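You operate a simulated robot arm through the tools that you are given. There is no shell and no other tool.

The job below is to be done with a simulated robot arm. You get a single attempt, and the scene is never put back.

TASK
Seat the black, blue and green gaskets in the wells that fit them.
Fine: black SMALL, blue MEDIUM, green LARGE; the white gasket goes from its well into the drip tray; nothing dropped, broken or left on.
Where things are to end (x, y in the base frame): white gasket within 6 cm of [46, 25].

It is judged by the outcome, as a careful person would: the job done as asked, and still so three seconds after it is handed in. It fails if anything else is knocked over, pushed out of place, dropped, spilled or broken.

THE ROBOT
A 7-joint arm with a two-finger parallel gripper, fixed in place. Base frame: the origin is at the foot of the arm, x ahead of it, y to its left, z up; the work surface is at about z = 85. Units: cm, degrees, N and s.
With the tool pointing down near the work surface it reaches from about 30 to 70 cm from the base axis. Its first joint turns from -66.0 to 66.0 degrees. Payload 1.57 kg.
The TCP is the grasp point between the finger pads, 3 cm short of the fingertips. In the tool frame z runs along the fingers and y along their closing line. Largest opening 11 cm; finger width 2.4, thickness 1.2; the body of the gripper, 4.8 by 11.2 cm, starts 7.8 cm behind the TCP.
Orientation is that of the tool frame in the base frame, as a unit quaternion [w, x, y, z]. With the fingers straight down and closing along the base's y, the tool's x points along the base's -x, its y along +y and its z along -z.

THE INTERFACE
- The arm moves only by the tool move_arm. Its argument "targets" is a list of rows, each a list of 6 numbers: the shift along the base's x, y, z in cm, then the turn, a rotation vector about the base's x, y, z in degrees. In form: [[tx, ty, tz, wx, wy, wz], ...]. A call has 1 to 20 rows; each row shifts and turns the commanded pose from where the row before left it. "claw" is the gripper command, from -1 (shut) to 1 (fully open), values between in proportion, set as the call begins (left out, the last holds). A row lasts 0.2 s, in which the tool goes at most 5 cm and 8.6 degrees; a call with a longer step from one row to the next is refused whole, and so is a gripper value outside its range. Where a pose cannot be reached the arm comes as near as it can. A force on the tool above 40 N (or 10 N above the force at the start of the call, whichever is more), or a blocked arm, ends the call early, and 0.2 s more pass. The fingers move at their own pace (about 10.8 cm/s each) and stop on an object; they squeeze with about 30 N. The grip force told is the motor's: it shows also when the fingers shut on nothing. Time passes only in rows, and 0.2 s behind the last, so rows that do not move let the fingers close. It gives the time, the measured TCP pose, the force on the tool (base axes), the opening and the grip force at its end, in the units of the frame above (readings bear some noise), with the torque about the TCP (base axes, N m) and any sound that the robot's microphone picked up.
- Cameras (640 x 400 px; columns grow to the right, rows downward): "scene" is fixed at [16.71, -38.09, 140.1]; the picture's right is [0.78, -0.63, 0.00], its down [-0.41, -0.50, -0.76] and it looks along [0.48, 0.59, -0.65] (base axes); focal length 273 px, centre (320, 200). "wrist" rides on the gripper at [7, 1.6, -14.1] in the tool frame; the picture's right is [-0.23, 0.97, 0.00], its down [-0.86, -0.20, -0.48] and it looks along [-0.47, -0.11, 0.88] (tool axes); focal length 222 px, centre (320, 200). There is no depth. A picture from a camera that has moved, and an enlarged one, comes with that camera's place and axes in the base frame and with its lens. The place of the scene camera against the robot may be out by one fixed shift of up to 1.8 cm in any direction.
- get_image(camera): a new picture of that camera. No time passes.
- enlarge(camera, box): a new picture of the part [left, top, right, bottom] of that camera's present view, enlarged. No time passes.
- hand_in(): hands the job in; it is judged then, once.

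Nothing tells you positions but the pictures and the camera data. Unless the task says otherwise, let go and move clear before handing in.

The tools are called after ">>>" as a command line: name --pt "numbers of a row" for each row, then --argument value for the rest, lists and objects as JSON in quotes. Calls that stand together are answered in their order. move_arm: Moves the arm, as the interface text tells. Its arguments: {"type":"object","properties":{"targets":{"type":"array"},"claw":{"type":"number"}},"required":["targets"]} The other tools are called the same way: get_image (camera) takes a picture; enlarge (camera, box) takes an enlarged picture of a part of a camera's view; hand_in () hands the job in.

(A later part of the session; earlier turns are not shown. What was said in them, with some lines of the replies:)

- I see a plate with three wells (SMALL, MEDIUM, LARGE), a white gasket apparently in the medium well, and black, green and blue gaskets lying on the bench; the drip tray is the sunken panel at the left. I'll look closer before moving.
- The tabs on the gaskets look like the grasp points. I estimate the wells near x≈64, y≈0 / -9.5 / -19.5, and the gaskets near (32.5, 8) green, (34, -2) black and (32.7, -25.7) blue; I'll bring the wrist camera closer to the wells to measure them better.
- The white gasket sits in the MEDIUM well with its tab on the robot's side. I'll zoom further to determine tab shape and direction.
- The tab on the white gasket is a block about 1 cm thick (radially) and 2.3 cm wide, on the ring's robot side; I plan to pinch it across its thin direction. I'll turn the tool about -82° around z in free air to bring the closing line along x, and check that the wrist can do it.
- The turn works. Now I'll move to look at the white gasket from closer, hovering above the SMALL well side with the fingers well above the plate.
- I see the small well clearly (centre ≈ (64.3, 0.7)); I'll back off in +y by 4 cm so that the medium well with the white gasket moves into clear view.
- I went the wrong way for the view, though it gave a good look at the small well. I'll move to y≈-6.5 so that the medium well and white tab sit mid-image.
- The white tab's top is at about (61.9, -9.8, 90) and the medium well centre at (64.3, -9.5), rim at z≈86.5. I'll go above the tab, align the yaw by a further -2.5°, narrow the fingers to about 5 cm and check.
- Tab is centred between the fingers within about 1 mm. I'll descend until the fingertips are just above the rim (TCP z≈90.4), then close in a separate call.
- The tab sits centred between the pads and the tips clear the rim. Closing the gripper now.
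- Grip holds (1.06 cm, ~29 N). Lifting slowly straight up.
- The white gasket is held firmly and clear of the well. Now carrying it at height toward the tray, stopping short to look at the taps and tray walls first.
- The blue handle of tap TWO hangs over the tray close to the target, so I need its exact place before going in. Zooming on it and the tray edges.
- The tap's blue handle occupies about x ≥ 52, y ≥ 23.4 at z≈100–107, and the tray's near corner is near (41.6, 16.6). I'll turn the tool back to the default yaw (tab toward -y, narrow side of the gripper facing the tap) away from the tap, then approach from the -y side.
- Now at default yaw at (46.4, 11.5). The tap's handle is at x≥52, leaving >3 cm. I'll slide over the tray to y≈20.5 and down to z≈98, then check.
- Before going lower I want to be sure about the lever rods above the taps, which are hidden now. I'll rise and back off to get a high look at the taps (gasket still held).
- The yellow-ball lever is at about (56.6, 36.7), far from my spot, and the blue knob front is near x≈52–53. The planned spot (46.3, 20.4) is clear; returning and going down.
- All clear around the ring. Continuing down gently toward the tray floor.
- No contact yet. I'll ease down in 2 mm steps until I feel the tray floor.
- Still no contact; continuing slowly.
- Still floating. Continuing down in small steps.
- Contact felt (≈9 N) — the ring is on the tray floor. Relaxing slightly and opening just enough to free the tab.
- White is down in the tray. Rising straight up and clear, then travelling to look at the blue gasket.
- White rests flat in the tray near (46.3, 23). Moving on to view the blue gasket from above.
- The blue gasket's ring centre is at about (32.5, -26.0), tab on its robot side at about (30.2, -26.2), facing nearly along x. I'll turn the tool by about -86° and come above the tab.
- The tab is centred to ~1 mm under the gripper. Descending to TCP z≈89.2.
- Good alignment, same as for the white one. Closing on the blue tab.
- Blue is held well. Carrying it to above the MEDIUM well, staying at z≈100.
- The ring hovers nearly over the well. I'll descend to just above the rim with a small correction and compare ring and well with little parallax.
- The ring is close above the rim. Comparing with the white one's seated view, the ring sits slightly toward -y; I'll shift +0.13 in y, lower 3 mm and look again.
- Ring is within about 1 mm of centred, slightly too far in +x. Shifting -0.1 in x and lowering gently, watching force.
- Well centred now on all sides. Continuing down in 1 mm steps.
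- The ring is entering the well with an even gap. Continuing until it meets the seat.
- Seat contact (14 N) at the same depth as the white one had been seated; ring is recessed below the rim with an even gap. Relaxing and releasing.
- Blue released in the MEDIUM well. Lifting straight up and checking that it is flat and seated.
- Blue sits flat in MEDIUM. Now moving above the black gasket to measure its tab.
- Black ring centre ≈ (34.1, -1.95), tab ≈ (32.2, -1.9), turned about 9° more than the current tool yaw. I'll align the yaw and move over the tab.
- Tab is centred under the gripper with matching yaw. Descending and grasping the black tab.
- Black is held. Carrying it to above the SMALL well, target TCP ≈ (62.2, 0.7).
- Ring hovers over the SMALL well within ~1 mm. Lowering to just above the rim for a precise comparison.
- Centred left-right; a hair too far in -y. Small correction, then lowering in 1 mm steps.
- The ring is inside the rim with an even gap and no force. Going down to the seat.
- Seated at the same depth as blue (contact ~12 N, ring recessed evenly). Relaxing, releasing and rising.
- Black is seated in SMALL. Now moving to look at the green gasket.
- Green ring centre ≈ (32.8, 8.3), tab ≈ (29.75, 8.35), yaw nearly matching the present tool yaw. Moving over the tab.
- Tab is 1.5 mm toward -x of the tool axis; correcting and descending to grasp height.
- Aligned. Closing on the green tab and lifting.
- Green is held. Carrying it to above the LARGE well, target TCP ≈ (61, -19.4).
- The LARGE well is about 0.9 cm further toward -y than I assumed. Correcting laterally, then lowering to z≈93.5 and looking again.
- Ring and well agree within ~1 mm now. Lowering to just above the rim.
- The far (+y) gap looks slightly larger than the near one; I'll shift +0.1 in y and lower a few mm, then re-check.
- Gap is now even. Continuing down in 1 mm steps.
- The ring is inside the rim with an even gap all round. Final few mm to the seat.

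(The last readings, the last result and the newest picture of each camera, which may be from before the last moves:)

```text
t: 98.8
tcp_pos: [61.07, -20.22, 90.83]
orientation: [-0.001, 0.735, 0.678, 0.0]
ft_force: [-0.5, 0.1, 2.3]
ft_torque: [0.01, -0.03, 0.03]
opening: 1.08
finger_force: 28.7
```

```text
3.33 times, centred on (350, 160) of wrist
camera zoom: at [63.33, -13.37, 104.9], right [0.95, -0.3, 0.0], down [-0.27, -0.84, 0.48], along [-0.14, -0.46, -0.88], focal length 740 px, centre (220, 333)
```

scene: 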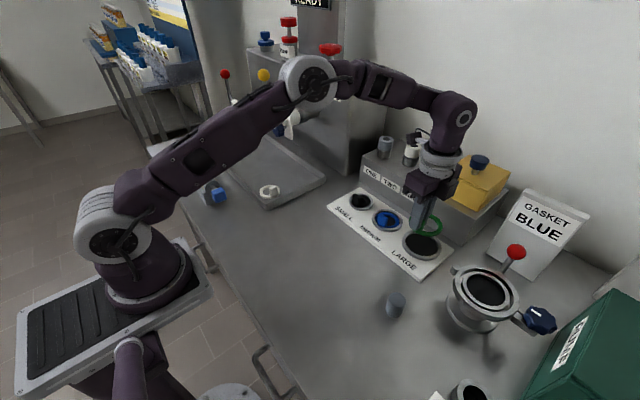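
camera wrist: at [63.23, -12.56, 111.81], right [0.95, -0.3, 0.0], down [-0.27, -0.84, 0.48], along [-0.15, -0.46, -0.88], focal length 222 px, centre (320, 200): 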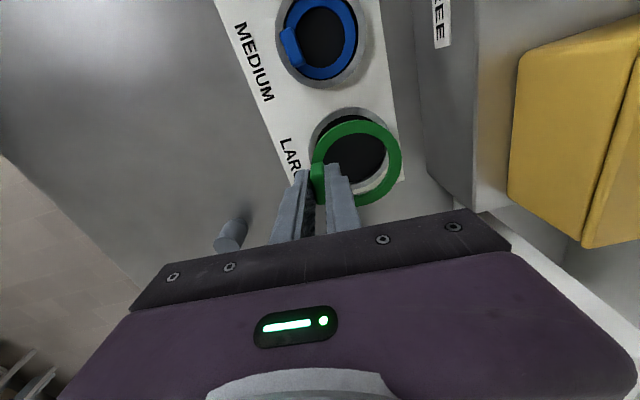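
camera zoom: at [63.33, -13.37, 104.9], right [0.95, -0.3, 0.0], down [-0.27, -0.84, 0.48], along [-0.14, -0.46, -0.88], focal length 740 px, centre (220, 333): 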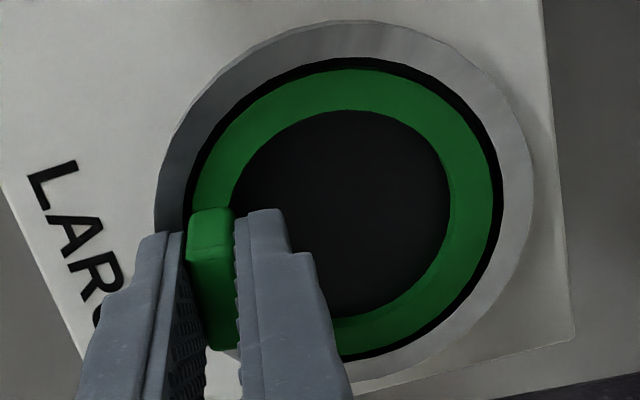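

>>> move_arm --pt "0 0 -0.07 0 0 0" --pt "0 0 0 0 0 0" --claw -1

>>> move_arm --pt "0 0 0.09 0 0 0" --pt "0 0 0 0 0 0" --pt "0 0 0 0 0 0" --claw -1

```text
t: 99.4
tcp_pos: [61.01, -20.23, 90.71]
orientation: [0.001, 0.734, 0.679, 0.001]
ft_force: [-1.6, 0.5, 12.8]
ft_torque: [0.03, -0.07, 0.01]
opening: 1.07
finger_force: 28.7
```

```text
t: 100.2
tcp_pos: [61.13, -20.16, 90.76]
orientation: [0.001, 0.735, 0.679, 0.0]
ft_force: [1.8, -2.0, 6.5]
ft_torque: [-0.02, -0.16, -0.04]
opening: 1.06
finger_force: 28.7
```

Firm seat contact (~13 N) at the same depth as the others. Releasing and rising straight up.

>>> move_arm --pt "0 0 0 0 0 0" --pt "0 0 0 0 0 0" --pt "0 0 0 0 0 0" --claw -0.62

>>> move_arm --pt "0 0 0.5 0 0 0" --pt "0 0 1 0 0 0" --pt "0 0 1.5 0 0 0" --pt "0 0 2 0 0 0" --pt "0 0 2 0 0 0" --pt "-0.5 0 2 0 0 0" --pt "-1 0 2 0 0 0" --pt "0 0 0 0 0 0" --pt "0 0 0 0 0 0" --claw -0.62

>>> get_image --camera "wrist"

>>> enlarge --camera "scene" --box '[330, 180, 460, 280]'

```text
t: 101.0
tcp_pos: [61.16, -20.17, 90.73]
orientation: [0.001, 0.734, 0.679, 0.0]
ft_force: [-0.2, -0.2, 0.6]
ft_torque: [0.0, 0.01, 0.01]
opening: 2.08
finger_force: 0.0
```

```text
t: 103.0
tcp_pos: [59.51, -20.19, 101.85]
orientation: [0.0, 0.734, 0.679, 0.0]
ft_force: [0.0, 0.3, 0.1]
ft_torque: [0.03, 0.0, 0.0]
opening: 2.11
finger_force: 0.1
```

```text
taken
camera wrist: at [61.72, -13.37, 115.89], right [0.95, -0.3, 0.0], down [-0.27, -0.84, 0.48], along [-0.14, -0.46, -0.88], focal length 222 px, centre (320, 200)
```

wrist: 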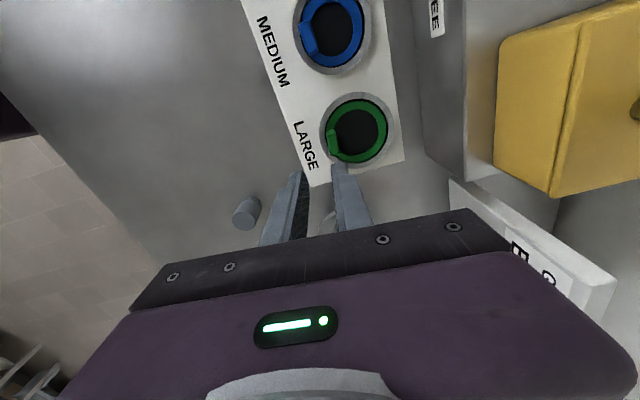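

```text
4.00 times, centred on (395, 230) of scene
camera zoom: at [16.71, -38.09, 140.1], right [0.78, -0.63, 0.0], down [-0.41, -0.5, -0.76], along [0.48, 0.59, -0.65], focal length 1092 px, centre (20, 80)
```

zoom: 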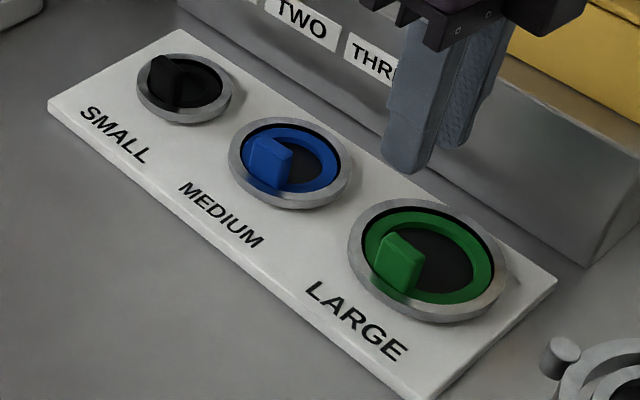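

All three gaskets are seated. Moving the arm clear and taking a last overall look.

>>> move_arm --pt "-1.5 1 1.5 0 0 0" --pt "-2.2 2 2 0 0 0" --pt "-2.2 2.5 2 0 0 0" --pt "-2.2 2.5 2 0 0 0" --pt "-2.2 2.5 2 0 0 0" --pt "-2.2 2.5 1 0 0 0" --pt "-2 2.5 1 0 0 0" --pt "-1 2 0 0 0 0" --pt "0 0 0 0 0 0" --pt "0 0 0 0 0 0" --claw -0.1

>>> get_image --camera "scene"

>>> enlarge --camera "scene" --box '[340, 180, 460, 280]'

>>> enlarge --camera "scene" --box '[220, 150, 340, 230]'

>>> get_image --camera "wrist"

```text
t: 105.2
tcp_pos: [43.97, -2.67, 113.34]
orientation: [0.001, 0.734, 0.679, 0.001]
ft_force: [0.9, -0.6, 0.2]
ft_torque: [0.0, -0.02, 0.01]
opening: 4.95
finger_force: 0.0
```

```text
taken
```

scene: 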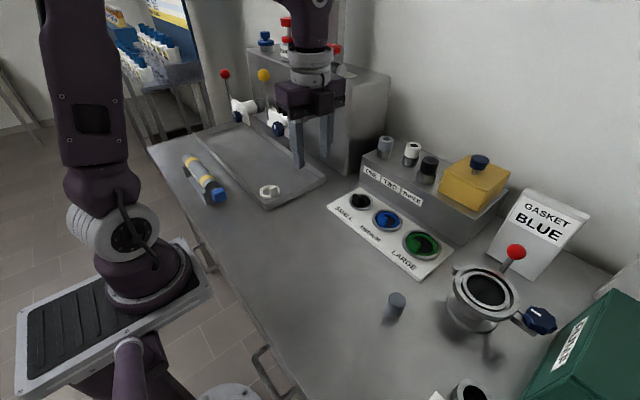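

```text
4.00 times, centred on (400, 230) of scene
camera zoom: at [16.71, -38.09, 140.1], right [0.78, -0.63, 0.0], down [-0.41, -0.5, -0.76], along [0.48, 0.59, -0.65], focal length 1092 px, centre (0, 80)
```

zoom: 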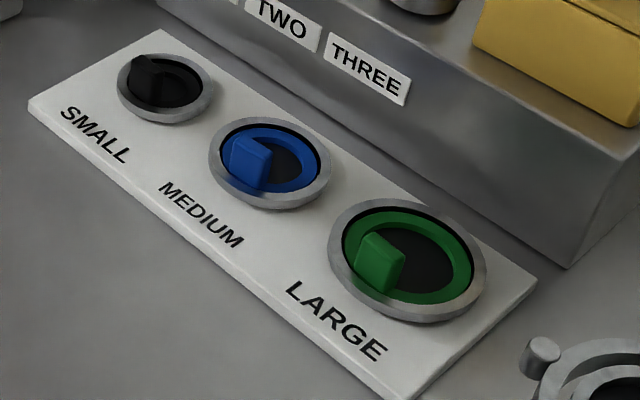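

```text
5.00 times, centred on (280, 190) of scene
camera zoom: at [16.71, -38.09, 140.1], right [0.78, -0.63, 0.0], down [-0.41, -0.5, -0.76], along [0.48, 0.59, -0.65], focal length 1365 px, centre (520, 250)
```

zoom: 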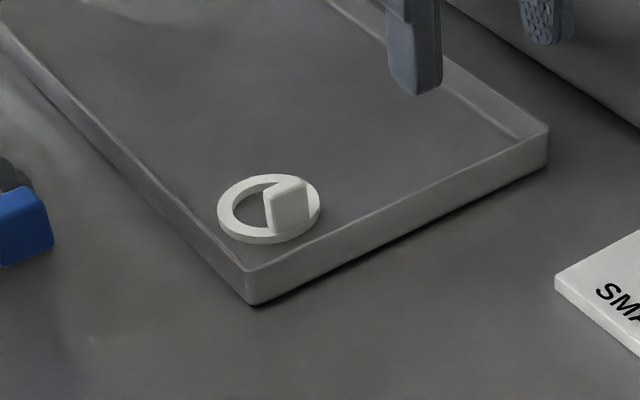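

```text
taken
camera wrist: at [46.35, 4.13, 127.38], right [0.95, -0.3, 0.0], down [-0.27, -0.84, 0.48], along [-0.14, -0.46, -0.88], focal length 222 px, centre (320, 200)
```

wrist: 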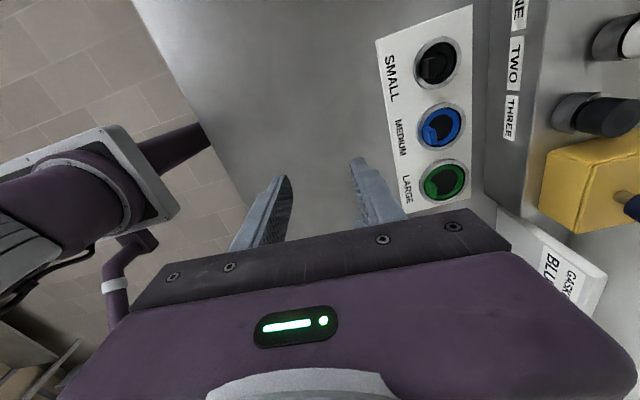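

Black sits in SMALL, blue in MEDIUM and green in LARGE. The white gasket lies flat in the drip tray near (46.3, 23), about 2 cm from the target point. Nothing else has moved and the arm is clear, so I'm handing in.

>>> hand_in

```text
The job is handed in.
```

I seated all three gaskets and handed the job in. The final pictures show black in SMALL, blue in MEDIUM and green in LARGE, each recessed evenly below its rim.

- **White gasket:** it is out of the MEDIUM well and lies flat in the drip tray. I estimate its ring centre at about (46.3, 23), roughly 2 cm from the target point.
- **Seating:** each ring met firm contact at nearly the same depth in its well, about 12–14 N, before I let go.
- **Surroundings:** nothing was dropped, and nothing else looks moved in the final pictures. I touched no switches or taps, and the arm is clear of the bench.

The hand-in gave no verdict, so this is based on my own readings and pictures.
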